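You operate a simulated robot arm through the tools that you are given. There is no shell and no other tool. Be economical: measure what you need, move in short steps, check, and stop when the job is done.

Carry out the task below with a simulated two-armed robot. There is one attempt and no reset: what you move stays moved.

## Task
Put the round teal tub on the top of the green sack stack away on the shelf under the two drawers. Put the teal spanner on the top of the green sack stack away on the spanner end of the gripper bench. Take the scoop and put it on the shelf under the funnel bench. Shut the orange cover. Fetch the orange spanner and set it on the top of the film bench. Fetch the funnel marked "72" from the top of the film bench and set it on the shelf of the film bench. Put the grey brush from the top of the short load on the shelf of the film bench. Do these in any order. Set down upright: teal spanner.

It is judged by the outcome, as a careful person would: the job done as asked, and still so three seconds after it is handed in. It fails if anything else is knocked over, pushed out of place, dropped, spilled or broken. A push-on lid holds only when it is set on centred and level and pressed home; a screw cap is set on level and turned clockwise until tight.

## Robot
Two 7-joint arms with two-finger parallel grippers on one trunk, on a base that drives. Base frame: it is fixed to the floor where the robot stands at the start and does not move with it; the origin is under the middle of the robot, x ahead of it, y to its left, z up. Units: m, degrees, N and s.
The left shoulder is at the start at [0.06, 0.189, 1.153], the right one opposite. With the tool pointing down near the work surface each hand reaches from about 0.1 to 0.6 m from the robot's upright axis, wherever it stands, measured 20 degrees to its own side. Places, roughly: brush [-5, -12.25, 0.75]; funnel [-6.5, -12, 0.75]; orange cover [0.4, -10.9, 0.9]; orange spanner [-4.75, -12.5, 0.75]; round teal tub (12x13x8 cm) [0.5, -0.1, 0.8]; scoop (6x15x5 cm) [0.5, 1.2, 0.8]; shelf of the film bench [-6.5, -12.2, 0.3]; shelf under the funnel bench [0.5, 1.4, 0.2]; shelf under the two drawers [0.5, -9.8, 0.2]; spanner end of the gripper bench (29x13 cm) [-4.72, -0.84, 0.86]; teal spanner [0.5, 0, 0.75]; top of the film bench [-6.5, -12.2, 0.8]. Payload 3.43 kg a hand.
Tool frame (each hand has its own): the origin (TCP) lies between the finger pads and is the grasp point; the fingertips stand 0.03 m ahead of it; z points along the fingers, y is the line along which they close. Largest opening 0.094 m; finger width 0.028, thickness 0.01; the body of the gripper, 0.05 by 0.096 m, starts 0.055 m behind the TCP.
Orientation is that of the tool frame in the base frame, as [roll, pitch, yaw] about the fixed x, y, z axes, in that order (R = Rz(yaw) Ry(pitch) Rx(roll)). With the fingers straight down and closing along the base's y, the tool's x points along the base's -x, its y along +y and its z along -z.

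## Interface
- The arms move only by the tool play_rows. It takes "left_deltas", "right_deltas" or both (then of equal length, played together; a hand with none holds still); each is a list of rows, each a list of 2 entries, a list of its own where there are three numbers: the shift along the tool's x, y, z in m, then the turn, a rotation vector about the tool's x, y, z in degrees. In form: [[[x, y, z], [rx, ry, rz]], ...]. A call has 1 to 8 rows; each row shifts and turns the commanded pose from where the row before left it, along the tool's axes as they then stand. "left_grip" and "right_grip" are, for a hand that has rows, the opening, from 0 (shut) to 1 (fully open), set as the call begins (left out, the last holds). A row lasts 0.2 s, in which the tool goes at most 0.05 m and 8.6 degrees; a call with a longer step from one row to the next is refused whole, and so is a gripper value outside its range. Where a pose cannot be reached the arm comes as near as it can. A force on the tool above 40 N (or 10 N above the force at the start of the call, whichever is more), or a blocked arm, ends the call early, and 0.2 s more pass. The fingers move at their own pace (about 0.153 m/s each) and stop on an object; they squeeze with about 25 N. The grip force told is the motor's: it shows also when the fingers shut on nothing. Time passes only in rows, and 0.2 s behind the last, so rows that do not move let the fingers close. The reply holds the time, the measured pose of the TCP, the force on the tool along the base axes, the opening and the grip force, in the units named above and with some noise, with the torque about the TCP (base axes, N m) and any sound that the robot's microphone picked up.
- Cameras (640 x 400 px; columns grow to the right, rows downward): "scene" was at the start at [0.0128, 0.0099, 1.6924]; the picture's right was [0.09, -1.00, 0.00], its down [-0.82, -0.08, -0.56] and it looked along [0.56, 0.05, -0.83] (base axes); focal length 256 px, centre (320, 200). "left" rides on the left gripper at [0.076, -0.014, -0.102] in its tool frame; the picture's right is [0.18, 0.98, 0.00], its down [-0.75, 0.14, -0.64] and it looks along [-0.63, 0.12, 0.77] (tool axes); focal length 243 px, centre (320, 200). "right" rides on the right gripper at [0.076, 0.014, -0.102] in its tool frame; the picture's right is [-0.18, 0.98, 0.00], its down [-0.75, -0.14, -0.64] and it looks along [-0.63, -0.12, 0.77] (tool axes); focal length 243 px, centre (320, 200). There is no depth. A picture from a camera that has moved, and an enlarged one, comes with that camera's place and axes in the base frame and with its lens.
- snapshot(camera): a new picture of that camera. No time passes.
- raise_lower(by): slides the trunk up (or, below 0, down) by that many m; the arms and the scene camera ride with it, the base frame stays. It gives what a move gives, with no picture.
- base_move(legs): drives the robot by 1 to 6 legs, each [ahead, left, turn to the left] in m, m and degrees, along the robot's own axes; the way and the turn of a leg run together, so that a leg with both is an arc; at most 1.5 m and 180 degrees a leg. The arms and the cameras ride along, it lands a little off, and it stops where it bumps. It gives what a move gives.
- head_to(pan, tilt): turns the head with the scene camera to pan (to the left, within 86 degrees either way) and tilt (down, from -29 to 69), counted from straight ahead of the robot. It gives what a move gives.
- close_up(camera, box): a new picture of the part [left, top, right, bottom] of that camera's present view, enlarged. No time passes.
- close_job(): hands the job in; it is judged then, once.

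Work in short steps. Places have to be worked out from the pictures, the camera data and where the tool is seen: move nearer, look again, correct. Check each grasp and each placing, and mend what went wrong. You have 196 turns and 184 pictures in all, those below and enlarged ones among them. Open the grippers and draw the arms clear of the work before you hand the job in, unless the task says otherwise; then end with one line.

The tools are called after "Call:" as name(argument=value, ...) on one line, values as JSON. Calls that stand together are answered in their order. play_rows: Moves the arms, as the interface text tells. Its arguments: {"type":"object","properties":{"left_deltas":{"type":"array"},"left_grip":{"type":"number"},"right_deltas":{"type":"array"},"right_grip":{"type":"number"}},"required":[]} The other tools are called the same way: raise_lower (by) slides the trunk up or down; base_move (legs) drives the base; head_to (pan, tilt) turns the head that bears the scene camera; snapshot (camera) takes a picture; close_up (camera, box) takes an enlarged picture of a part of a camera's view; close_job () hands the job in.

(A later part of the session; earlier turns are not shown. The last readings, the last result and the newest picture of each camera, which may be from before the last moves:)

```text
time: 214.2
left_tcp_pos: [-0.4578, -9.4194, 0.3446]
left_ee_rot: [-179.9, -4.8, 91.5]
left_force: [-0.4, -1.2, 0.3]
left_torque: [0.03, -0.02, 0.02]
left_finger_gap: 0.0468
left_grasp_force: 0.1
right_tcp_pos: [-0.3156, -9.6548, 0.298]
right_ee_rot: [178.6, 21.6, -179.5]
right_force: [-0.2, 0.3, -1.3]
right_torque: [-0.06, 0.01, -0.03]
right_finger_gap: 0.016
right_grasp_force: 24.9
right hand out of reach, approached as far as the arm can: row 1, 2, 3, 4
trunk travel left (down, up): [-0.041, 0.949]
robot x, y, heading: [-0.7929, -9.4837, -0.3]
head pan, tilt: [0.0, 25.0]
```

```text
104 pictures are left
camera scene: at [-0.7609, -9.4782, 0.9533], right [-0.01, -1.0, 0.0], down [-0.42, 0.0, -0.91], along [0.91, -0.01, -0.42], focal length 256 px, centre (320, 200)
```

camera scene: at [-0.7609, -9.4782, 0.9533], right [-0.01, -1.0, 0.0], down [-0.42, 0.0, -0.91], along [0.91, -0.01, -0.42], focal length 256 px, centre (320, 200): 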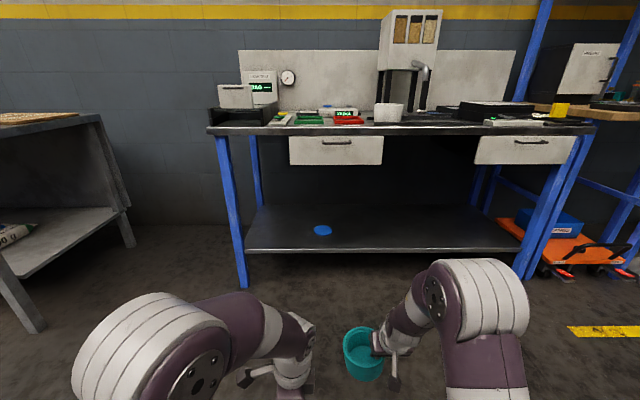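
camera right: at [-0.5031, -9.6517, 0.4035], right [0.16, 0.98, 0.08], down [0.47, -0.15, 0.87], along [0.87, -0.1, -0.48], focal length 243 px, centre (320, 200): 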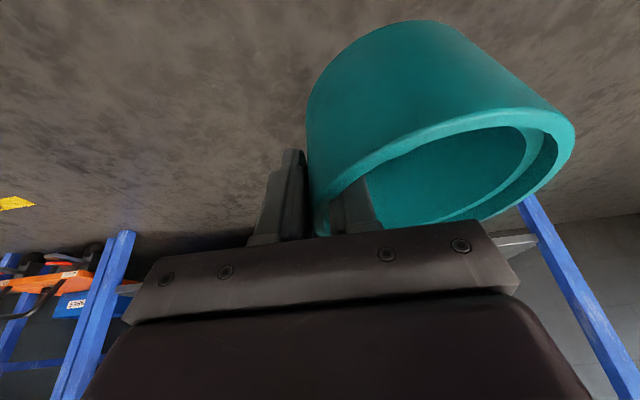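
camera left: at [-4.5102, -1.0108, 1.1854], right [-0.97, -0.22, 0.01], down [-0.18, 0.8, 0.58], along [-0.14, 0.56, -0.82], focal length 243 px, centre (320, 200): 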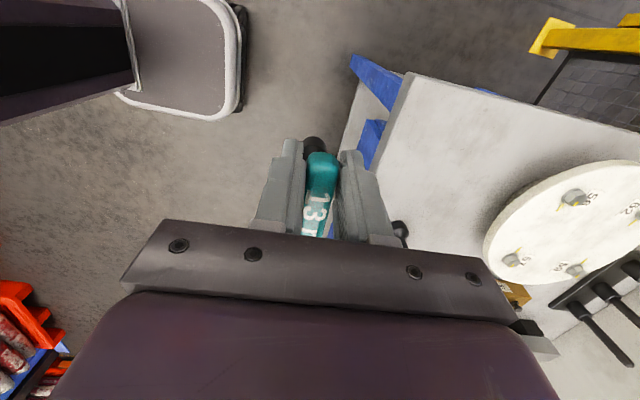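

Shelf top ≈z 0.185, front edge ≈x 0.27. Tub bottom is ≈0.23, so it clears. Shift right 0.24 m and drive ahead 0.62 m.

Call:
base_move(legs=[[0, -0.24, 0.3], [0.62, 0, 0]])

Call:
snapshot(camera="scene")

Call:
snapshot(camera="right")

Call:
snapshot(camera="left")

```text
time: 219.0
left_tcp_pos: [0.1656, -9.6607, 0.3448]
left_ee_rot: [-179.9, -4.9, 91.3]
left_force: [0.7, -1.1, -0.4]
left_torque: [0.02, -0.01, -0.01]
left_finger_gap: 0.0468
left_grasp_force: 0.0
right_tcp_pos: [0.3051, -9.8952, 0.2979]
right_ee_rot: [178.7, 21.5, -179.9]
right_force: [0.5, -0.6, -2.2]
right_torque: [-0.07, -0.03, 0.01]
right_finger_gap: 0.0161
right_grasp_force: 25.3
trunk travel left (down, up): [-0.041, 0.949]
robot x, y, heading: [-0.1705, -9.7206, -0.8]
head pan, tilt: [0.0, 25.0]
```

```text
103 pictures are left
camera scene: at [-0.1383, -9.7177, 0.9534], right [-0.01, -1.0, 0.0], down [-0.42, 0.01, -0.91], along [0.91, -0.01, -0.42], focal length 256 px, centre (320, 200)
```

scene: 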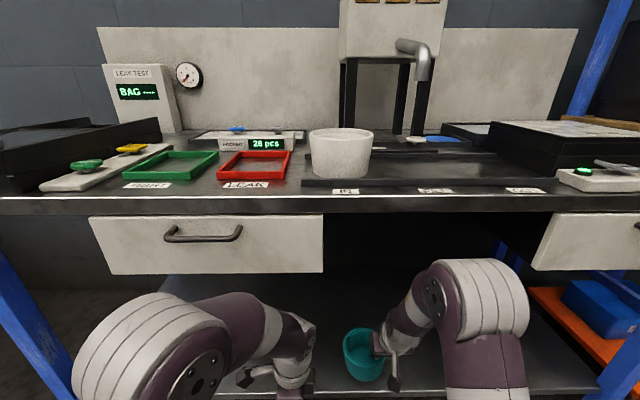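

```text
102 pictures are left
camera right: at [0.1972, -9.8845, 0.3642], right [0.16, 0.98, 0.09], down [0.47, -0.16, 0.87], along [0.87, -0.1, -0.48], focal length 243 px, centre (320, 200)
```

right: 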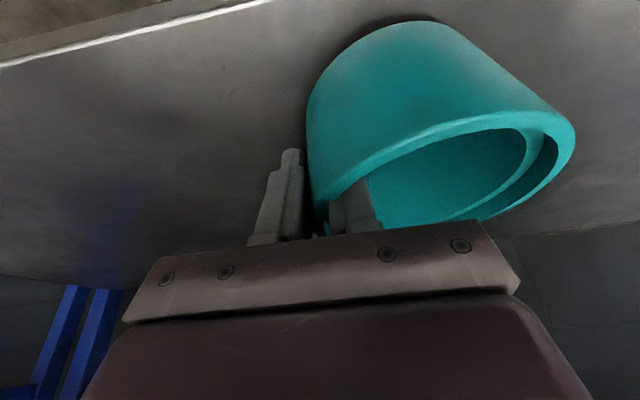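

```text
101 pictures are left
camera left: at [0.1508, -9.5943, 0.4529], right [0.98, 0.2, 0.01], down [0.16, -0.8, 0.58], along [0.13, -0.56, -0.82], focal length 243 px, centre (320, 200)
```

left: 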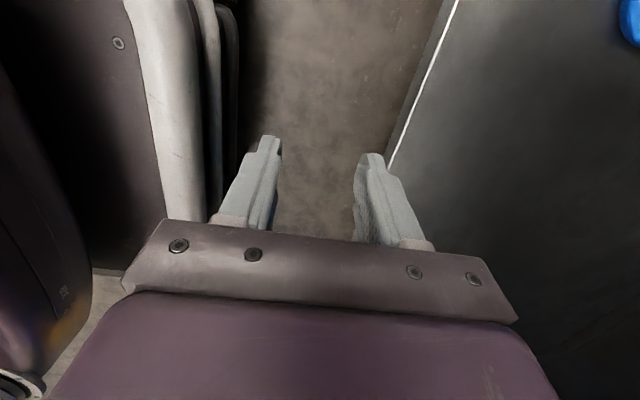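

Shelf front edge ≈x 0.264. Drive 8 cm further so the tub is fully over the shelf.

Call:
base_move(legs=[[0.085, 0, 0.8]])

Call:
play_rows(right_deltas=[[[0.0037, 0, 0.0093], [0, 0, 0]], [[0.0037, 0, 0.0093], [0, 0, 0]], [[0.0018, 0, 0.0046], [0, 0, 0]]])

Call:
snapshot(camera="right")

Call:
snapshot(camera="left")

```text
time: 220.2
left_tcp_pos: [0.2299, -9.6552, 0.3429]
left_ee_rot: [-179.3, -5.4, 91.4]
left_force: [-0.6, -0.5, -0.7]
left_torque: [0.0, -0.03, 0.0]
left_finger_gap: 0.0472
left_grasp_force: 0.0
right_tcp_pos: [0.3844, -9.8886, 0.3011]
right_ee_rot: [178.7, 21.9, -178.8]
right_force: [-0.2, 0.2, -1.9]
right_torque: [-0.08, -0.02, 0.04]
right_finger_gap: 0.0164
right_grasp_force: 24.9
trunk travel left (down, up): [-0.041, 0.949]
robot x, y, heading: [-0.0956, -9.7213, 0.4]
head pan, tilt: [0.0, 25.0]
stopped in leg 1: the robot was blocked; the commanded pose is now the measured one
```

```text
time: 221.0
left_tcp_pos: [0.2314, -9.6546, 0.3426]
left_ee_rot: [-179.3, -5.4, 91.4]
left_force: [0.0, -0.3, 0.1]
left_torque: [0.04, 0.01, -0.02]
left_finger_gap: 0.047
left_grasp_force: 0.0
right_tcp_pos: [0.3856, -9.8875, 0.2784]
right_ee_rot: [178.7, 22.1, -178.9]
right_force: [0.0, 0.1, 1.4]
right_torque: [0.13, 0.0, 0.03]
right_finger_gap: 0.016
right_grasp_force: 24.9
right hand out of reach, approached as far as the arm can: row 2
trunk travel left (down, up): [-0.041, 0.949]
robot x, y, heading: [-0.0978, -9.7209, 0.3]
head pan, tilt: [0.0, 25.0]
```

```text
100 pictures are left
camera right: at [0.2762, -9.8786, 0.3446], right [0.14, 0.99, 0.09], down [0.46, -0.15, 0.88], along [0.88, -0.08, -0.48], focal length 243 px, centre (320, 200)
```

right: 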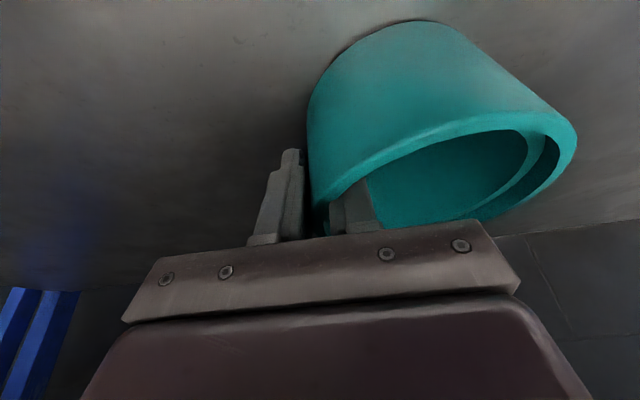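

```text
99 pictures are left
camera left: at [0.2176, -9.5893, 0.4519], right [0.98, 0.21, 0.01], down [0.17, -0.81, 0.57], along [0.12, -0.55, -0.82], focal length 243 px, centre (320, 200)
```

left: 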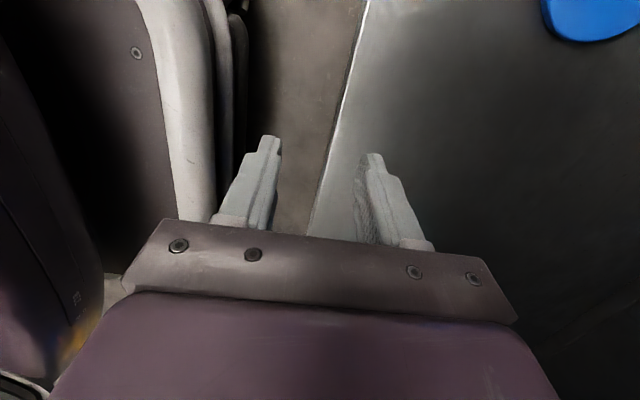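

The tub has begun to touch (force change ≈+3 N). Lower a few millimetres more.

Call:
play_rows(right_deltas=[[[0.0011, 0, 0.0028], [0, 0, 0]]])

Call:
play_rows(right_deltas=[[[0.0011, 0, 0.0028], [0, 0, 0]]])

Call:
close_up(camera="scene", box=[290, 280, 450, 400])

```text
time: 221.4
left_tcp_pos: [0.2316, -9.6545, 0.3415]
left_ee_rot: [-179.3, -5.4, 91.4]
left_force: [0.3, -0.5, -0.1]
left_torque: [-0.01, -0.02, 0.02]
left_finger_gap: 0.0469
left_grasp_force: 0.0
right_tcp_pos: [0.3844, -9.888, 0.2767]
right_ee_rot: [178.7, 22.1, -178.8]
right_force: [1.1, -0.8, 0.9]
right_torque: [0.1, 0.14, 0.08]
right_finger_gap: 0.0162
right_grasp_force: 24.7
trunk travel left (down, up): [-0.041, 0.949]
robot x, y, heading: [-0.0918, -9.7205, 0.2]
head pan, tilt: [0.0, 25.0]
```

```text
time: 221.8
left_tcp_pos: [0.231, -9.6547, 0.3419]
left_ee_rot: [-179.3, -5.5, 91.3]
left_force: [-0.3, -0.1, -0.7]
left_torque: [0.0, 0.0, 0.03]
left_finger_gap: 0.0471
left_grasp_force: 0.0
right_tcp_pos: [0.3844, -9.8866, 0.2728]
right_ee_rot: [178.7, 22.0, -178.8]
right_force: [-1.9, -2.5, 5.7]
right_torque: [0.09, 0.38, 0.13]
right_finger_gap: 0.016
right_grasp_force: 24.8
trunk travel left (down, up): [-0.041, 0.949]
robot x, y, heading: [-0.0922, -9.7174, 0.2]
head pan, tilt: [0.0, 25.0]
```

```text
3.33 times, centred on (370, 340) of scene
camera zoom: at [-0.0671, -9.7172, 0.9534], right [0.0, -1.0, 0.0], down [-0.42, 0.0, -0.91], along [0.91, 0.0, -0.42], focal length 852 px, centre (153, -267)
```

zoom: 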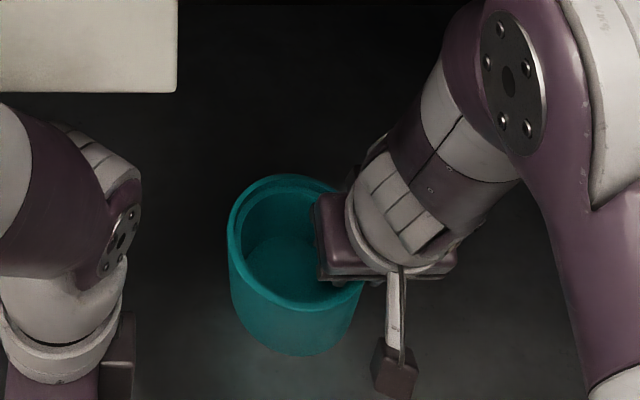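

Call:
play_rows(right_deltas=[[[0.0011, 0, 0.0028], [0, 0, 0]], [[0.0008, 0, 0.002], [0, 0, 0]]])

Call:
play_rows(right_deltas=[[[0, 0, 0], [0, 0, 0]], [[0, 0, 0], [0, 0, 0]]], right_grip=0.3)

Call:
snapshot(camera="right")

```text
time: 222.4
left_tcp_pos: [0.2308, -9.6553, 0.3416]
left_ee_rot: [-179.2, -5.4, 91.4]
left_force: [-0.2, 0.4, 0.2]
left_torque: [-0.04, -0.02, -0.03]
left_finger_gap: 0.0471
left_grasp_force: 0.0
right_tcp_pos: [0.3886, -9.8874, 0.2702]
right_ee_rot: [178.8, 22.5, -178.9]
right_force: [6.8, -1.7, 24.3]
right_torque: [0.11, 0.28, -0.05]
right_finger_gap: 0.0166
right_grasp_force: 25.2
trunk travel left (down, up): [-0.041, 0.949]
robot x, y, heading: [-0.0946, -9.7222, 0.0]
head pan, tilt: [0.0, 25.0]
```

```text
time: 223.0
left_tcp_pos: [0.2317, -9.6547, 0.341]
left_ee_rot: [-179.3, -5.5, 91.5]
left_force: [-0.1, -0.2, 0.7]
left_torque: [0.01, 0.03, -0.01]
left_finger_gap: 0.0471
left_grasp_force: 0.1
right_tcp_pos: [0.3861, -9.8873, 0.2672]
right_ee_rot: [178.6, 21.9, -179.0]
right_force: [-0.3, -0.8, -0.1]
right_torque: [-0.01, -0.03, 0.0]
right_finger_gap: 0.0282
right_grasp_force: 0.1
trunk travel left (down, up): [-0.041, 0.949]
robot x, y, heading: [-0.0962, -9.7211, 0.3]
head pan, tilt: [0.0, 25.0]
```

```text
97 pictures are left
camera right: at [0.2763, -9.8778, 0.3326], right [0.14, 0.99, 0.09], down [0.46, -0.15, 0.87], along [0.87, -0.08, -0.48], focal length 243 px, centre (320, 200)
```

right: 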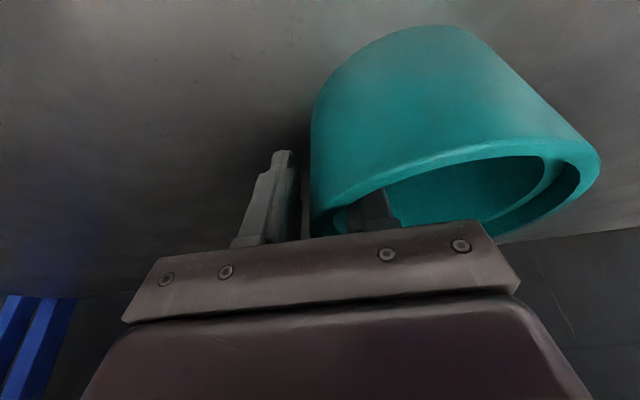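

Tub released and sitting. Withdraw up along the tool, then back out.

Call:
play_rows(right_deltas=[[[0, 0, 0], [0, 0, 0]], [[-0.006, 0, -0.028], [0, 0, 0]], [[-0.006, 0, -0.028], [0, 0, 0]], [[-0.003, 0, -0.028], [0, 0, 0]]], right_grip=0.45)

Call:
snapshot(camera="right")

```text
time: 224.0
left_tcp_pos: [0.2307, -9.6557, 0.3417]
left_ee_rot: [-179.2, -5.5, 91.4]
left_force: [-0.7, -0.7, -0.8]
left_torque: [0.0, 0.0, 0.03]
left_finger_gap: 0.047
left_grasp_force: 0.1
right_tcp_pos: [0.3724, -9.89, 0.3274]
right_ee_rot: [177.9, 23.9, -179.0]
right_force: [0.6, 0.7, -0.4]
right_torque: [-0.01, -0.02, 0.01]
right_finger_gap: 0.0426
right_grasp_force: 0.1
right hand out of reach, approached as far as the arm can: row 2, 3, 4
trunk travel left (down, up): [-0.041, 0.949]
robot x, y, heading: [-0.0941, -9.7196, 0.3]
head pan, tilt: [0.0, 25.0]
```

```text
96 pictures are left
camera right: at [0.2603, -9.8825, 0.389], right [0.14, 0.98, 0.11], down [0.43, -0.16, 0.89], along [0.89, -0.07, -0.45], focal length 243 px, centre (320, 200)
```

right: 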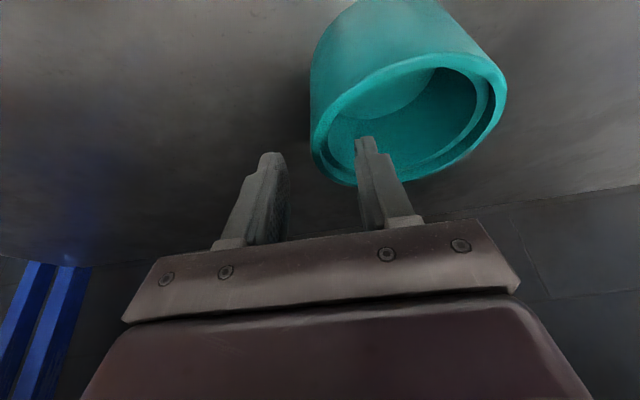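

Fingertips (≈0.30) are above the rim (≈0.27). Back out and raise the trunk.

Call:
base_move(legs=[[-0.6, 0, 0]])

Call:
raise_lower(by=0.4)

Call:
raise_lower(by=0.38)

Call:
head_to(pan=-15, tilt=35)

Call:
snapshot(camera="scene")

```text
time: 227.4
left_tcp_pos: [-0.3705, -9.6578, 0.341]
left_ee_rot: [-179.1, -5.5, 91.8]
left_force: [0.1, 0.3, -0.3]
left_torque: [0.04, 0.01, 0.02]
left_finger_gap: 0.0468
left_grasp_force: 0.1
right_tcp_pos: [-0.2303, -9.8934, 0.3238]
right_ee_rot: [177.7, 23.5, -178.7]
right_force: [-0.4, 0.5, 0.1]
right_torque: [0.03, 0.02, -0.04]
right_finger_gap: 0.0421
right_grasp_force: 0.1
trunk travel left (down, up): [-0.041, 0.949]
robot x, y, heading: [-0.6998, -9.7223, 0.5]
head pan, tilt: [0.0, 25.0]
```

```text
time: 231.2
left_tcp_pos: [-0.3712, -9.6574, 0.7412]
left_ee_rot: [-179.0, -5.4, 91.7]
left_force: [0.3, 0.4, 0.1]
left_torque: [0.01, -0.02, 0.01]
left_finger_gap: 0.0468
left_grasp_force: 0.1
right_tcp_pos: [-0.2298, -9.892, 0.7245]
right_ee_rot: [177.7, 23.6, -178.6]
right_force: [1.3, -0.1, -0.7]
right_torque: [-0.02, -0.01, -0.02]
right_finger_gap: 0.0422
right_grasp_force: 0.1
trunk travel left (down, up): [-0.441, 0.549]
robot x, y, heading: [-0.7008, -9.7255, 0.4]
head pan, tilt: [0.0, 25.0]
```

```text
time: 234.9
left_tcp_pos: [-0.3712, -9.6573, 1.1203]
left_ee_rot: [-179.0, -5.3, 91.7]
left_force: [0.4, -0.9, -0.4]
left_torque: [0.03, -0.02, 0.0]
left_finger_gap: 0.0471
left_grasp_force: 0.0
right_tcp_pos: [-0.2304, -9.8923, 1.104]
right_ee_rot: [177.7, 23.6, -178.7]
right_force: [0.0, 0.0, -0.3]
right_torque: [0.08, -0.02, 0.01]
right_finger_gap: 0.0423
right_grasp_force: 0.1
trunk travel left (down, up): [-0.821, 0.169]
robot x, y, heading: [-0.7015, -9.7229, 0.3]
head pan, tilt: [0.0, 25.0]
```

```text
time: 235.7
left_tcp_pos: [-0.371, -9.6564, 1.1195]
left_ee_rot: [-179.0, -5.4, 91.7]
left_force: [-0.1, 0.3, 0.3]
left_torque: [0.01, 0.01, 0.01]
left_finger_gap: 0.0471
left_grasp_force: 0.2
right_tcp_pos: [-0.2314, -9.8915, 1.1044]
right_ee_rot: [177.8, 23.7, -178.6]
right_force: [0.3, 1.4, 0.3]
right_torque: [0.01, -0.03, 0.01]
right_finger_gap: 0.0423
right_grasp_force: 0.1
trunk travel left (down, up): [-0.821, 0.169]
robot x, y, heading: [-0.6979, -9.7253, 0.8]
head pan, tilt: [-15.0, 35.0]
```

```text
95 pictures are left
camera scene: at [-0.6723, -9.7438, 1.7176], right [-0.25, -0.97, 0.0], down [-0.56, 0.14, -0.82], along [0.79, -0.2, -0.57], focal length 256 px, centre (320, 200)
```

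scene: 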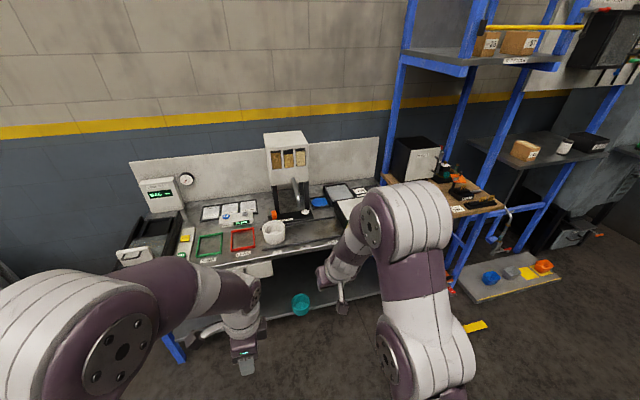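

Tub is on the shelf. Drive right ~0.95 m to face the orange cover.

Call:
base_move(legs=[[0, -0.95, -0.5]])

Call:
head_to(pan=-10, tilt=40)

Call:
snapshot(camera="scene")

Call:
close_up(camera="scene", box=[250, 70, 450, 195])

```text
time: 240.7
left_tcp_pos: [-0.3695, -10.6134, 1.12]
left_ee_rot: [-179.0, -5.4, 90.9]
left_force: [-0.9, -0.4, 0.1]
left_torque: [0.02, -0.02, 0.0]
left_finger_gap: 0.047
left_grasp_force: 0.0
right_tcp_pos: [-0.2315, -10.8506, 1.1039]
right_ee_rot: [178.0, 23.6, -179.4]
right_force: [-0.5, -0.1, -0.4]
right_torque: [0.01, 0.0, -0.03]
right_finger_gap: 0.0423
right_grasp_force: 0.1
trunk travel left (down, up): [-0.821, 0.169]
robot x, y, heading: [-0.6974, -10.6744, -0.3]
head pan, tilt: [-15.0, 35.0]
```

```text
time: 241.3
left_tcp_pos: [-0.3689, -10.6137, 1.1206]
left_ee_rot: [-179.0, -5.5, 90.9]
left_force: [-0.1, -0.1, 0.3]
left_torque: [0.0, 0.0, 0.0]
left_finger_gap: 0.047
left_grasp_force: 0.1
right_tcp_pos: [-0.231, -10.8508, 1.1042]
right_ee_rot: [177.8, 23.6, -179.5]
right_force: [1.0, -0.9, 0.8]
right_torque: [-0.02, 0.02, -0.01]
right_finger_gap: 0.0423
right_grasp_force: 0.0
trunk travel left (down, up): [-0.821, 0.169]
robot x, y, heading: [-0.697, -10.677, -0.3]
head pan, tilt: [-10.0, 40.0]
```

```text
94 pictures are left
camera scene: at [-0.6725, -10.6886, 1.7101], right [-0.18, -0.98, 0.0], down [-0.63, 0.12, -0.77], along [0.75, -0.14, -0.64], focal length 256 px, centre (320, 200)
```

scene: 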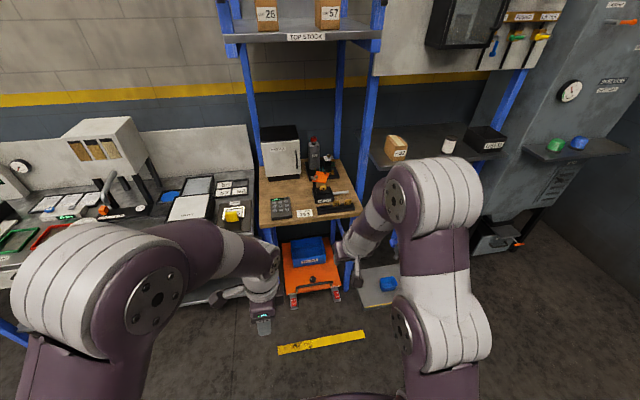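

```text
3.20 times, centred on (350, 132) of scene
camera zoom: at [-0.6725, -10.6886, 1.7101], right [-0.18, -0.98, 0.0], down [-0.63, 0.12, -0.77], along [0.75, -0.14, -0.64], focal length 818 px, centre (224, 416)
```

zoom: 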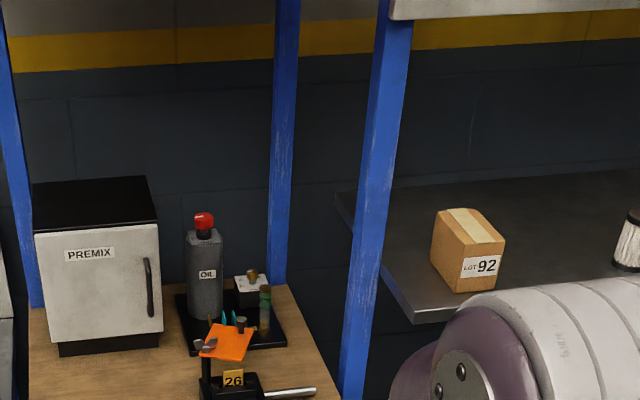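

The orange cover belongs to the small device marked 26. Drive closer and zoom in.

Call:
base_move(legs=[[0.4, -0.1, 0]])

Call:
head_to(pan=0, tilt=40)

Call:
snapshot(camera="scene")

Call:
snapshot(camera="right")

```text
time: 243.8
left_tcp_pos: [0.0289, -10.716, 1.121]
left_ee_rot: [-179.0, -5.4, 90.9]
left_force: [1.0, -0.4, -0.5]
left_torque: [0.03, -0.01, -0.01]
left_finger_gap: 0.0473
left_grasp_force: 0.0
right_tcp_pos: [0.1667, -10.9524, 1.1046]
right_ee_rot: [177.8, 23.7, -179.3]
right_force: [0.6, 0.3, 0.3]
right_torque: [-0.01, -0.02, 0.0]
right_finger_gap: 0.0421
right_grasp_force: 0.2
trunk travel left (down, up): [-0.821, 0.169]
robot x, y, heading: [-0.3031, -10.7768, -0.4]
head pan, tilt: [-10.0, 40.0]
```

```text
time: 244.6
left_tcp_pos: [0.0303, -10.7173, 1.12]
left_ee_rot: [-178.9, -5.4, 90.9]
left_force: [0.5, 0.1, -0.3]
left_torque: [-0.01, 0.02, 0.03]
left_finger_gap: 0.0468
left_grasp_force: 0.1
right_tcp_pos: [0.1676, -10.9543, 1.1037]
right_ee_rot: [177.7, 23.7, -179.5]
right_force: [-0.6, -0.6, 0.0]
right_torque: [0.0, 0.04, 0.02]
right_finger_gap: 0.0423
right_grasp_force: 0.1
trunk travel left (down, up): [-0.821, 0.169]
robot x, y, heading: [-0.297, -10.7774, -0.3]
head pan, tilt: [0.0, 40.0]
```

```text
92 pictures are left
camera scene: at [-0.2726, -10.777, 1.71], right [-0.01, -1.0, 0.0], down [-0.64, 0.0, -0.77], along [0.77, 0.0, -0.64], focal length 256 px, centre (320, 200)
```

scene: 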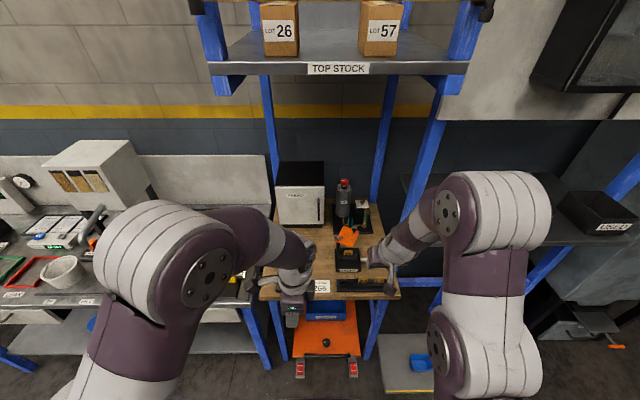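

```text
91 pictures are left
camera right: at [0.056, -10.9447, 1.1667], right [0.14, 0.98, 0.11], down [0.44, -0.16, 0.88], along [0.89, -0.08, -0.45], focal length 243 px, centre (320, 200)
```

right: 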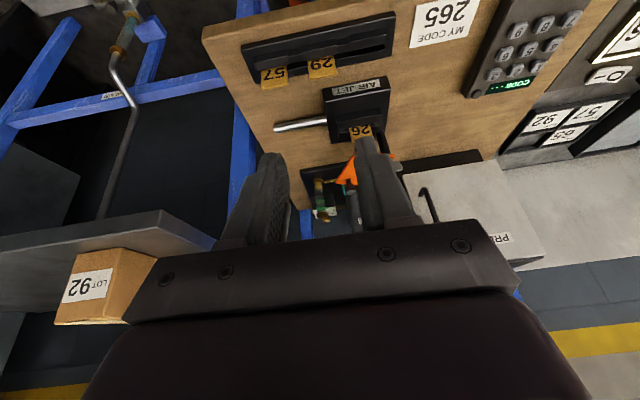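

Call:
close_up(camera="scene", box=[310, 170, 410, 300])

Call:
close_up(camera="right", box=[240, 60, 480, 240])

Call:
close_up(camera="left", box=[320, 0, 640, 200])

```text
3.08 times, centred on (360, 235) of scene
camera zoom: at [-0.2726, -10.777, 1.71], right [-0.01, -1.0, 0.0], down [-0.64, 0.0, -0.77], along [0.77, 0.0, -0.64], focal length 786 px, centre (197, 92)
```

zoom: 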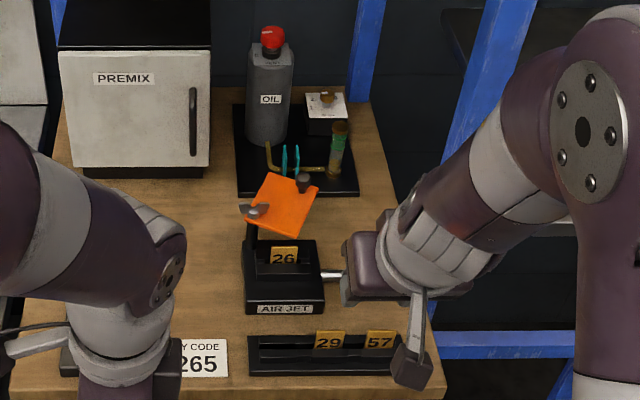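

```text
2.22 times, centred on (360, 150) of right
camera zoom: at [0.056, -10.9447, 1.1667], right [0.14, 0.98, 0.11], down [0.44, -0.16, 0.88], along [0.89, -0.08, -0.45], focal length 539 px, centre (231, 311)
```

zoom: 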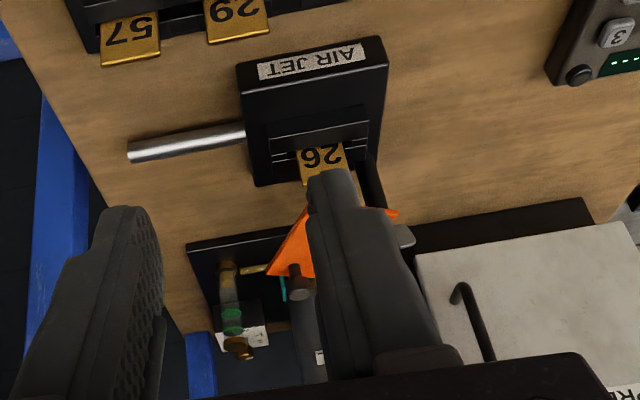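

```text
2.00 times, centred on (480, 100) of left
camera zoom: at [0.017, -10.6514, 1.2298], right [0.98, 0.2, 0.0], down [0.17, -0.81, 0.56], along [0.11, -0.55, -0.83], focal length 485 px, centre (0, 400)
```

zoom: 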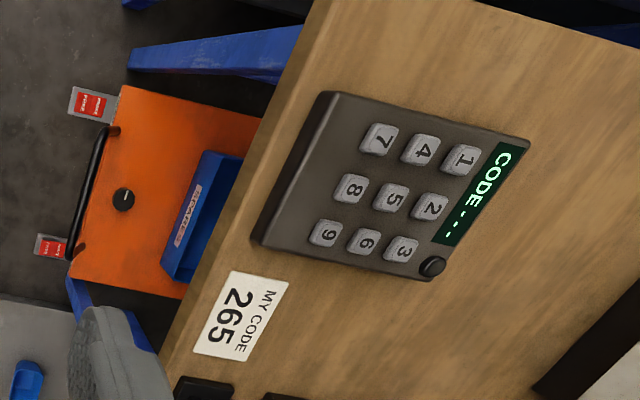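

I need a clearer view of the mechanism. Pull the right hand back out of the way and bring the left camera over the device.

Call:
play_rows(right_deltas=[[[0.0415, 0, -0.018], [0, 0, 0]], [[0.0415, 0, -0.018], [0, 0, 0]], [[0.0415, 0, -0.018], [0, 0, 0]]], left_deltas=[[[0, 0.045, 0], [0, 0, 0]], [[0, 0.045, 0], [0, 0, 0]], [[0, 0.045, 0], [0, 0, 0]]])

Call:
snapshot(camera="left")

Call:
close_up(camera="scene", box=[320, 200, 410, 300])

```text
time: 245.4
left_tcp_pos: [0.1644, -10.7138, 1.1147]
left_ee_rot: [-178.9, -5.4, 90.8]
left_force: [-0.6, -1.1, -0.1]
left_torque: [0.01, -0.01, -0.03]
left_finger_gap: 0.047
left_grasp_force: 0.0
right_tcp_pos: [0.0312, -10.9572, 1.1049]
right_ee_rot: [177.7, 23.6, -179.3]
right_force: [0.5, -0.8, 0.0]
right_torque: [-0.03, 0.01, -0.02]
right_finger_gap: 0.0424
right_grasp_force: 0.0
trunk travel left (down, up): [-0.821, 0.169]
robot x, y, heading: [-0.2983, -10.7834, -0.5]
head pan, tilt: [0.0, 40.0]
```

```text
87 pictures are left
camera left: at [0.1512, -10.6473, 1.2247], right [0.98, 0.2, 0.0], down [0.17, -0.81, 0.56], along [0.11, -0.55, -0.83], focal length 243 px, centre (320, 200)
```

left: 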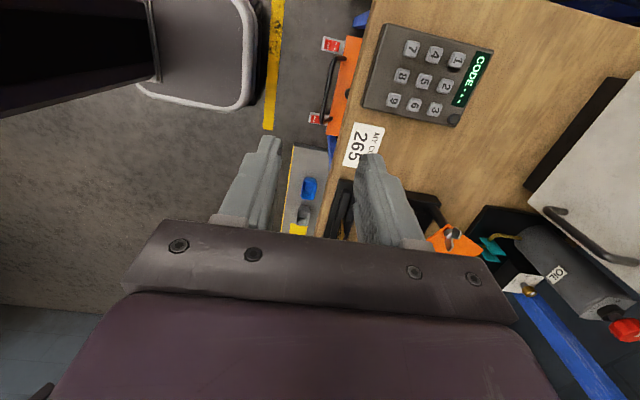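

```text
4.00 times, centred on (365, 250) of scene
camera zoom: at [-0.2735, -10.7768, 1.71], right [-0.01, -1.0, 0.0], down [-0.64, 0.0, -0.77], along [0.77, 0.0, -0.64], focal length 1022 px, centre (140, 0)
```

zoom: 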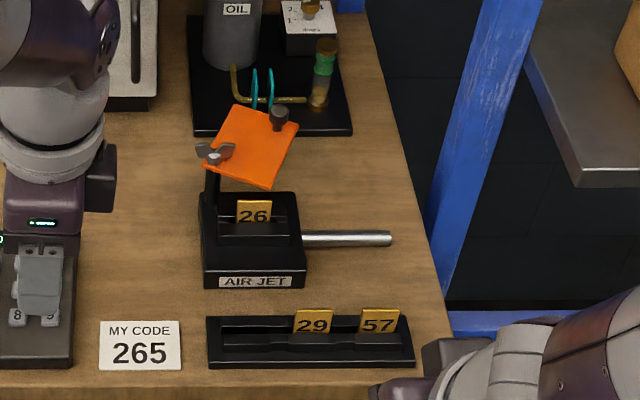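

Triangulation: the cover is a horizontal plate (z≈0.905) pivoting on a vertical post at ≈[0.393,−10.848]; its knob is at ≈[0.465,−10.922]. Shutting means swinging it ~67° clockwise over the black base. Pull the left hand back and drive closer to use the right hand.

Call:
play_rows(left_deltas=[[[0, -0.045, 0], [0, 0, 0]], [[0, -0.045, 0], [0, 0, 0]], [[0, -0.045, 0], [0, 0, 0]], [[0, -0.03, 0], [0, 0, 0]]], right_deltas=[[[0, 0, 0], [0, 0, 0]], [[0, 0, 0], [0, 0, 0]], [[0, 0, 0], [0, 0, 0]], [[0, 0, 0], [0, 0, 0]]], right_grip=0)

Call:
base_move(legs=[[0.25, 0, 0.4]])

Call:
snapshot(camera="right")

Call:
snapshot(camera="scene")

```text
time: 246.4
left_tcp_pos: [-0.0037, -10.7177, 1.1221]
left_ee_rot: [-179.1, -5.3, 90.9]
left_force: [0.1, -1.0, -0.1]
left_torque: [-0.02, 0.03, 0.06]
left_finger_gap: 0.0469
left_grasp_force: 0.2
right_tcp_pos: [0.0306, -10.9564, 1.106]
right_ee_rot: [177.8, 23.6, -179.4]
right_force: [-0.4, -0.6, -0.2]
right_torque: [0.0, 0.01, -0.01]
right_finger_gap: 0.0
right_grasp_force: 25.1
trunk travel left (down, up): [-0.821, 0.169]
robot x, y, heading: [-0.2996, -10.7804, -0.5]
head pan, tilt: [0.0, 40.0]
```

```text
time: 248.2
left_tcp_pos: [0.2355, -10.7168, 1.12]
left_ee_rot: [-178.7, -5.4, 91.2]
left_force: [0.3, -0.2, 0.0]
left_torque: [0.01, 0.03, 0.01]
left_finger_gap: 0.0469
left_grasp_force: 0.1
right_tcp_pos: [0.2709, -10.9552, 1.1035]
right_ee_rot: [177.8, 23.4, -179.0]
right_force: [0.3, -1.0, 0.7]
right_torque: [0.0, 0.07, 0.0]
right_finger_gap: 0.0003
right_grasp_force: 24.9
trunk travel left (down, up): [-0.821, 0.169]
robot x, y, heading: [-0.0662, -10.779, 0.2]
head pan, tilt: [0.0, 40.0]
stopped in leg 1: the robot was blocked; the commanded pose is now the measured one
```

```text
85 pictures are left
camera right: at [0.1596, -10.9468, 1.1664], right [0.14, 0.98, 0.11], down [0.44, -0.16, 0.88], along [0.89, -0.07, -0.46], focal length 243 px, centre (320, 200)
```

right: 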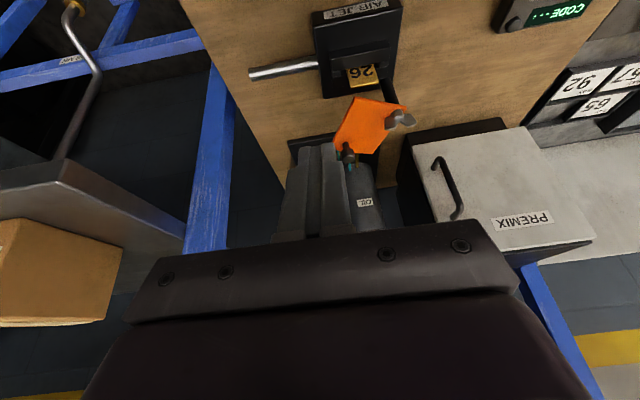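

```text
84 pictures are left
camera scene: at [-0.0329, -10.7771, 1.7099], right [0.0, -1.0, 0.0], down [-0.65, 0.0, -0.76], along [0.76, 0.0, -0.65], focal length 256 px, centre (320, 200)
```

scene: 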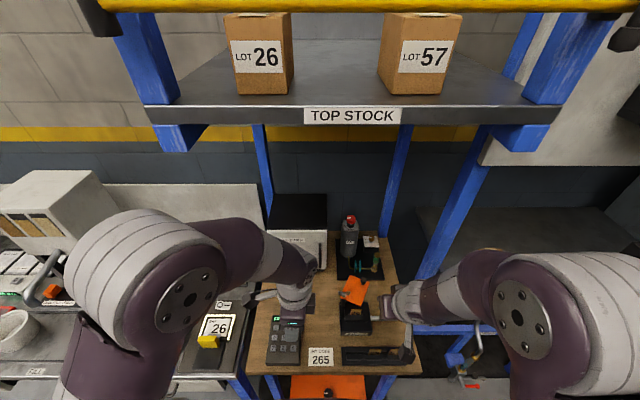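

I'm at x≈−0.066 (base met something low, I'll not push further). Move the closed right fingers above the spot behind the knob.

Call:
base_move(legs=[[-0.015, 0, 0]])

Call:
play_rows(right_deltas=[[[0, 0, 0], [0, 8.4, 0]], [[-0.041, 0.006, 0.021], [0, 0, 0]], [[-0.041, 0.006, 0.021], [0, 0, 0]], [[-0.041, 0.006, 0.021], [0, 0, 0]], [[-0.041, 0.006, 0.021], [0, 0, 0]], [[-0.041, 0.006, 0.021], [0, 0, 0]]], right_grip=0)

Call:
snapshot(camera="right")

Call:
close_up(camera="scene", box=[300, 200, 460, 350])

```text
time: 249.0
left_tcp_pos: [0.2183, -10.7168, 1.1203]
left_ee_rot: [-178.8, -5.3, 91.3]
left_force: [0.3, 0.0, -0.9]
left_torque: [-0.01, 0.01, 0.01]
left_finger_gap: 0.0469
left_grasp_force: 0.0
right_tcp_pos: [0.2542, -10.9556, 1.1038]
right_ee_rot: [177.8, 23.4, -179.0]
right_force: [-0.1, -0.3, 0.0]
right_torque: [0.0, 0.02, 0.02]
right_finger_gap: 0.0
right_grasp_force: 24.9
trunk travel left (down, up): [-0.821, 0.169]
robot x, y, heading: [-0.0795, -10.779, 0.1]
head pan, tilt: [0.0, 40.0]
```

```text
time: 250.4
left_tcp_pos: [0.2166, -10.7163, 1.1206]
left_ee_rot: [-178.9, -5.4, 91.3]
left_force: [-0.1, 0.2, -0.4]
left_torque: [0.02, 0.02, -0.05]
left_finger_gap: 0.0468
left_grasp_force: 0.0
right_tcp_pos: [0.3699, -10.9201, 1.0432]
right_ee_rot: [178.7, 18.3, -178.9]
right_force: [-0.4, -0.3, -0.8]
right_torque: [0.04, 0.01, 0.02]
right_finger_gap: 0.0
right_grasp_force: 25.4
right hand out of reach, approached as far as the arm can: row 2, 3, 4, 5, 6
trunk travel left (down, up): [-0.821, 0.169]
robot x, y, heading: [-0.0789, -10.7811, 0.2]
head pan, tilt: [0.0, 40.0]
```

```text
83 pictures are left
camera right: at [0.2641, -10.911, 1.1165], right [0.15, 0.99, 0.08], down [0.52, -0.14, 0.84], along [0.84, -0.08, -0.53], focal length 243 px, centre (320, 200)
```

right: 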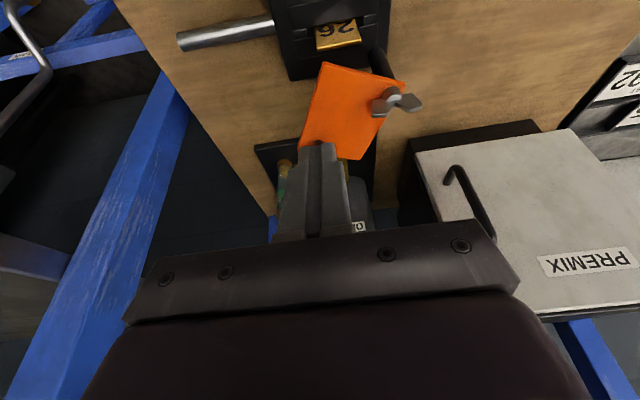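

```text
2.67 times, centred on (380, 275) of scene
camera zoom: at [-0.0539, -10.7774, 1.71], right [0.0, -1.0, 0.0], down [-0.64, 0.0, -0.77], along [0.77, 0.0, -0.64], focal length 681 px, centre (160, 0)
```

zoom: 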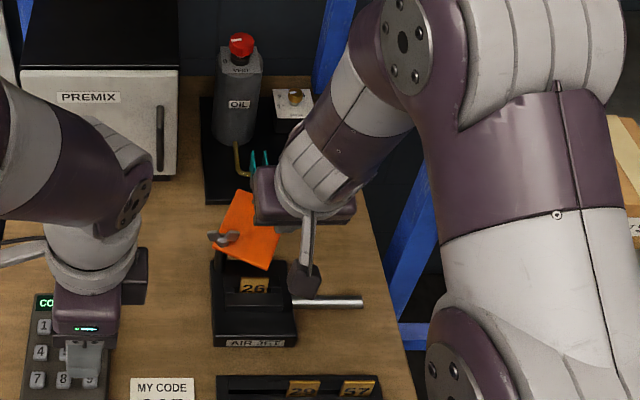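

The arm needs more reach; raising the trunk brings the wrist nearer shoulder level. I'll push the cover's left edge sideways instead (start ≈[0.470,−10.832], tip z≈0.89). First hover above that point.

Call:
raise_lower(by=0.15)

Call:
play_rows(right_deltas=[[[-0.0064, 0.0176, 0.0386], [0, 0, 0]], [[-0.0064, 0.0176, 0.0386], [0, 0, 0]], [[-0.0064, 0.0176, 0.0386], [0, 0, 0]], [[-0.0064, 0.0176, 0.0386], [0, 0, 0]], [[-0.0064, 0.0176, 0.0386], [0, 0, 0]]])

Call:
snapshot(camera="right")

Call:
close_up(camera="scene", box=[300, 230, 460, 380])

```text
time: 252.2
left_tcp_pos: [0.208, -10.7175, 1.2734]
left_ee_rot: [-179.5, -5.6, 91.4]
left_force: [0.4, 0.0, -0.6]
left_torque: [0.01, 0.01, 0.01]
left_finger_gap: 0.0468
left_grasp_force: 0.1
right_tcp_pos: [0.362, -10.9231, 1.1995]
right_ee_rot: [178.5, 19.1, -179.0]
right_force: [-0.6, -0.4, -0.1]
right_torque: [-0.01, 0.03, -0.02]
right_finger_gap: 0.0
right_grasp_force: 24.6
trunk travel left (down, up): [-0.971, 0.019]
robot x, y, heading: [-0.0852, -10.7812, 0.3]
head pan, tilt: [0.0, 40.0]
```

```text
time: 253.3
left_tcp_pos: [0.2145, -10.7166, 1.2713]
left_ee_rot: [-179.2, -5.5, 91.3]
left_force: [-0.2, 0.2, 0.8]
left_torque: [-0.02, 0.0, -0.01]
left_finger_gap: 0.0468
left_grasp_force: 0.1
right_tcp_pos: [0.4528, -10.8256, 1.0242]
right_ee_rot: [178.8, 18.4, -178.9]
right_force: [-0.4, -0.2, 0.3]
right_torque: [0.03, -0.02, 0.0]
right_finger_gap: 0.0
right_grasp_force: 25.2
trunk travel left (down, up): [-0.971, 0.019]
robot x, y, heading: [-0.079, -10.7821, 0.2]
head pan, tilt: [0.0, 40.0]
```

```text
81 pictures are left
camera right: at [0.3483, -10.8168, 1.0953], right [0.15, 0.99, 0.08], down [0.52, -0.15, 0.84], along [0.84, -0.08, -0.53], focal length 243 px, centre (320, 200)
```

right: 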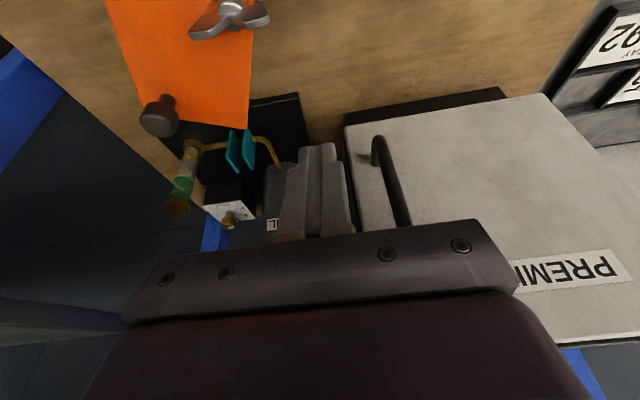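

```text
2.67 times, centred on (380, 305) of scene
camera zoom: at [-0.0582, -10.7773, 1.8602], right [0.0, -1.0, 0.0], down [-0.64, 0.0, -0.77], along [0.77, 0.0, -0.64], focal length 681 px, centre (160, -80)
```

zoom: 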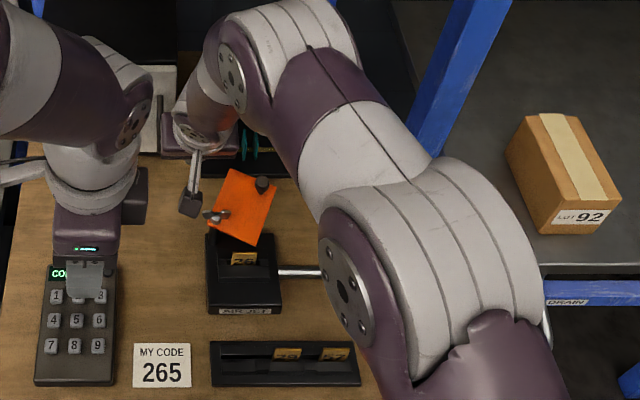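

Good reach now. Descend beside the cover's left edge.

Call:
play_rows(right_deltas=[[[0.0109, 0, 0.0329], [0, 0, 0]], [[0.0109, 0, 0.0329], [0, 0, 0]], [[0.0109, 0, 0.0329], [0, 0, 0]]])

Call:
snapshot(camera="right")

```text
time: 254.2
left_tcp_pos: [0.217, -10.7161, 1.2708]
left_ee_rot: [-178.9, -5.4, 91.2]
left_force: [0.6, 0.4, -1.2]
left_torque: [-0.04, 0.04, 0.05]
left_finger_gap: 0.0473
left_grasp_force: 0.1
right_tcp_pos: [0.4581, -10.8223, 0.9201]
right_ee_rot: [178.6, 18.4, -178.8]
right_force: [0.3, -0.3, -0.3]
right_torque: [-0.01, -0.02, -0.01]
right_finger_gap: 0.0001
right_grasp_force: 24.5
trunk travel left (down, up): [-0.971, 0.019]
robot x, y, heading: [-0.0827, -10.7824, 0.2]
head pan, tilt: [0.0, 40.0]
```

```text
79 pictures are left
camera right: at [0.3524, -10.813, 0.9923], right [0.15, 0.99, 0.08], down [0.52, -0.15, 0.84], along [0.84, -0.08, -0.53], focal length 243 px, centre (320, 200)
```

right: 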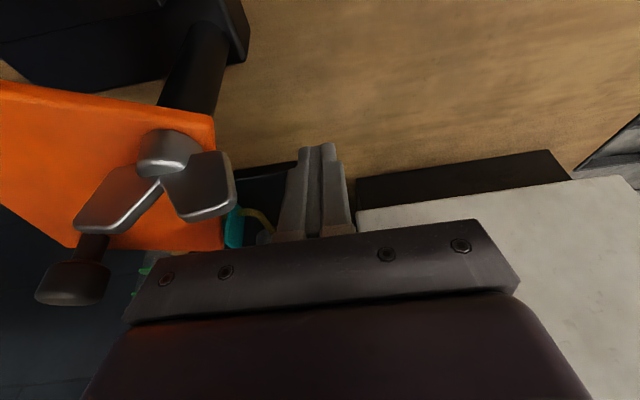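

The hand body would pass near the wing nut, so I'll push at a larger radius (~0.10 m, near the outer corner). Start the swing.

Call:
play_rows(right_deltas=[[[-0.0239, -0.006, -0.0005], [0, 0, 0]], [[-0.0028, -0.03, 0.0009], [0, 0, 0]], [[0.0057, -0.025, -0.0019], [0, 0, 0]], [[0.0104, -0.022, -0.0035], [0, 0, 0]]])

Call:
snapshot(camera="right")

Call:
close_up(camera="scene", box=[300, 230, 460, 380])

```text
time: 254.9
left_tcp_pos: [0.2162, -10.7126, 1.2707]
left_ee_rot: [-178.9, -5.4, 91.4]
left_force: [-0.5, 0.2, 0.7]
left_torque: [0.0, -0.01, 0.01]
left_finger_gap: 0.0471
left_grasp_force: 0.1
right_tcp_pos: [0.4812, -10.8638, 0.9276]
right_ee_rot: [178.6, 18.8, -178.4]
right_force: [0.4, 0.4, 0.9]
right_torque: [-0.02, 0.02, -0.03]
right_finger_gap: 0.0001
right_grasp_force: 25.0
trunk travel left (down, up): [-0.971, 0.019]
robot x, y, heading: [-0.0805, -10.7769, 0.2]
head pan, tilt: [0.0, 40.0]
stopped in row 3 (right hand): the force on the tool passed its limit at 50 N (the readings are from after the stop); the commanded pose is now the measured one
```

```text
78 pictures are left
camera right: at [0.3756, -10.8555, 0.9993], right [0.14, 0.99, 0.08], down [0.51, -0.14, 0.85], along [0.85, -0.07, -0.52], focal length 243 px, centre (320, 200)
```

right: 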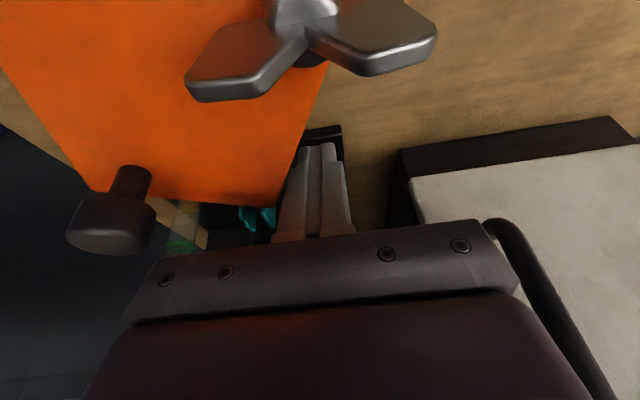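

```text
2.67 times, centred on (380, 305) of scene
camera zoom: at [-0.0543, -10.7734, 1.8601], right [0.0, -1.0, 0.0], down [-0.64, 0.0, -0.77], along [0.77, 0.0, -0.64], focal length 681 px, centre (160, -80)
```

zoom: 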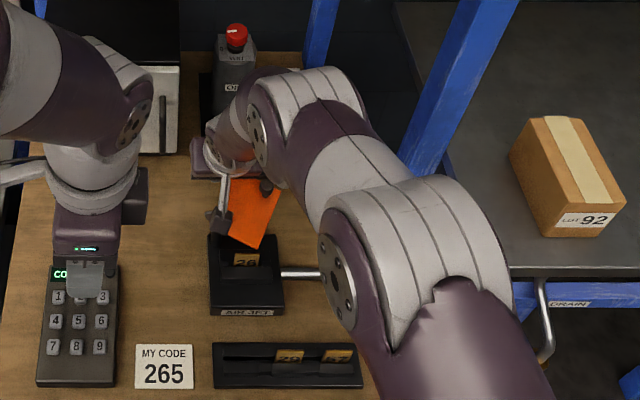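

Probably the hand camera met the wing nut (it passed right over it). Back off and make the hand vertical so the camera rides higher.

Call:
play_rows(right_deltas=[[[0, 0.03, 0], [0, 0, 0]], [[-0.0126, 0, -0.038], [0, 0, 0]], [[-0.0126, 0, -0.038], [0, 0, 0]], [[0, 0, 0], [0, 6.2, 0]], [[0, 0, 0], [0, 6.2, 0]], [[0, 0, 0], [0, 6.2, 0]]])

Call:
snapshot(camera="right")

```text
time: 256.3
left_tcp_pos: [0.2161, -10.7162, 1.271]
left_ee_rot: [-179.1, -5.5, 91.5]
left_force: [-0.1, 0.4, 0.7]
left_torque: [0.0, -0.01, 0.04]
left_finger_gap: 0.047
left_grasp_force: 0.0
right_tcp_pos: [0.4788, -10.8372, 1.0089]
right_ee_rot: [178.4, 0.1, -177.9]
right_force: [-0.8, -0.9, -0.2]
right_torque: [-0.01, -0.03, 0.01]
right_finger_gap: 0.0
right_grasp_force: 24.8
trunk travel left (down, up): [-0.971, 0.019]
robot x, y, heading: [-0.0838, -10.7833, 0.1]
head pan, tilt: [0.0, 40.0]
```

```text
76 pictures are left
camera right: at [0.4023, -10.8295, 1.1107], right [0.15, 0.99, 0.03], down [0.76, -0.13, 0.64], along [0.64, -0.07, -0.77], focal length 243 px, centre (320, 200)
```

right: 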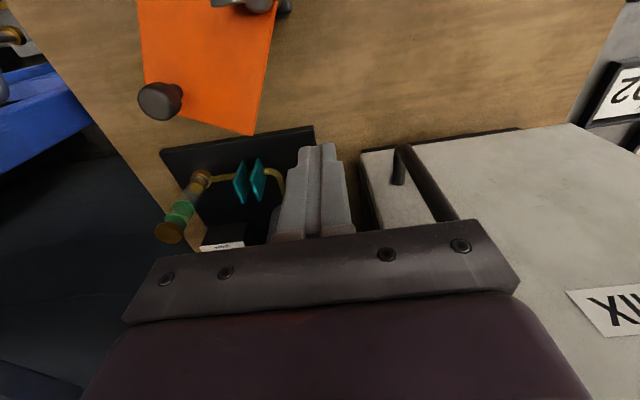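

Hand vertical, corner A ≈[0.485,−10.897]. Lower beside the edge and push again in small steps.

Call:
play_rows(right_deltas=[[[0.0023, 0, 0.0277], [0, 0, 0]], [[0.0023, 0, 0.0277], [0, 0, 0]], [[0.0023, 0, 0.0277], [0, 0, 0]], [[-0.001, -0.025, 0], [0, 0, 0]], [[0, -0.018, 0], [0, 0, 0]], [[0.003, -0.012, 0], [0, 0, 0]]])

Call:
snapshot(camera="right")

```text
time: 257.7
left_tcp_pos: [0.2174, -10.7104, 1.2705]
left_ee_rot: [-178.9, -5.2, 91.4]
left_force: [0.1, -0.5, 0.3]
left_torque: [0.01, 0.01, 0.0]
left_finger_gap: 0.0473
left_grasp_force: 0.0
right_tcp_pos: [0.4771, -10.8869, 0.9243]
right_ee_rot: [178.7, 0.4, -177.9]
right_force: [5.7, 29.8, 2.5]
right_torque: [-0.52, 0.14, -0.36]
right_finger_gap: 0.0001
right_grasp_force: 24.8
trunk travel left (down, up): [-0.971, 0.019]
robot x, y, heading: [-0.0824, -10.7792, 0.1]
head pan, tilt: [0.0, 40.0]
```

```text
75 pictures are left
camera right: at [0.3988, -10.8775, 1.0259], right [0.15, 0.99, 0.02], down [0.75, -0.13, 0.64], along [0.64, -0.08, -0.76], focal length 243 px, centre (320, 200)
```

right: 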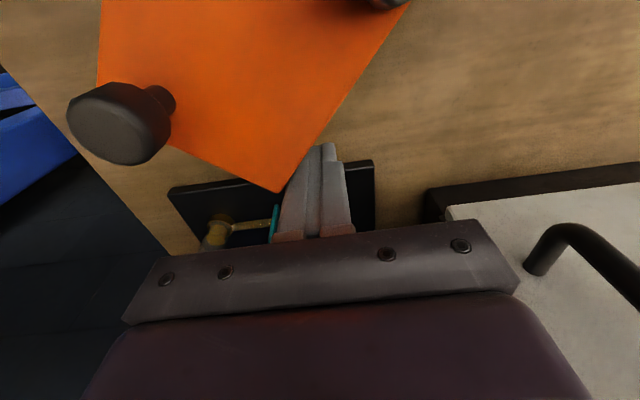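

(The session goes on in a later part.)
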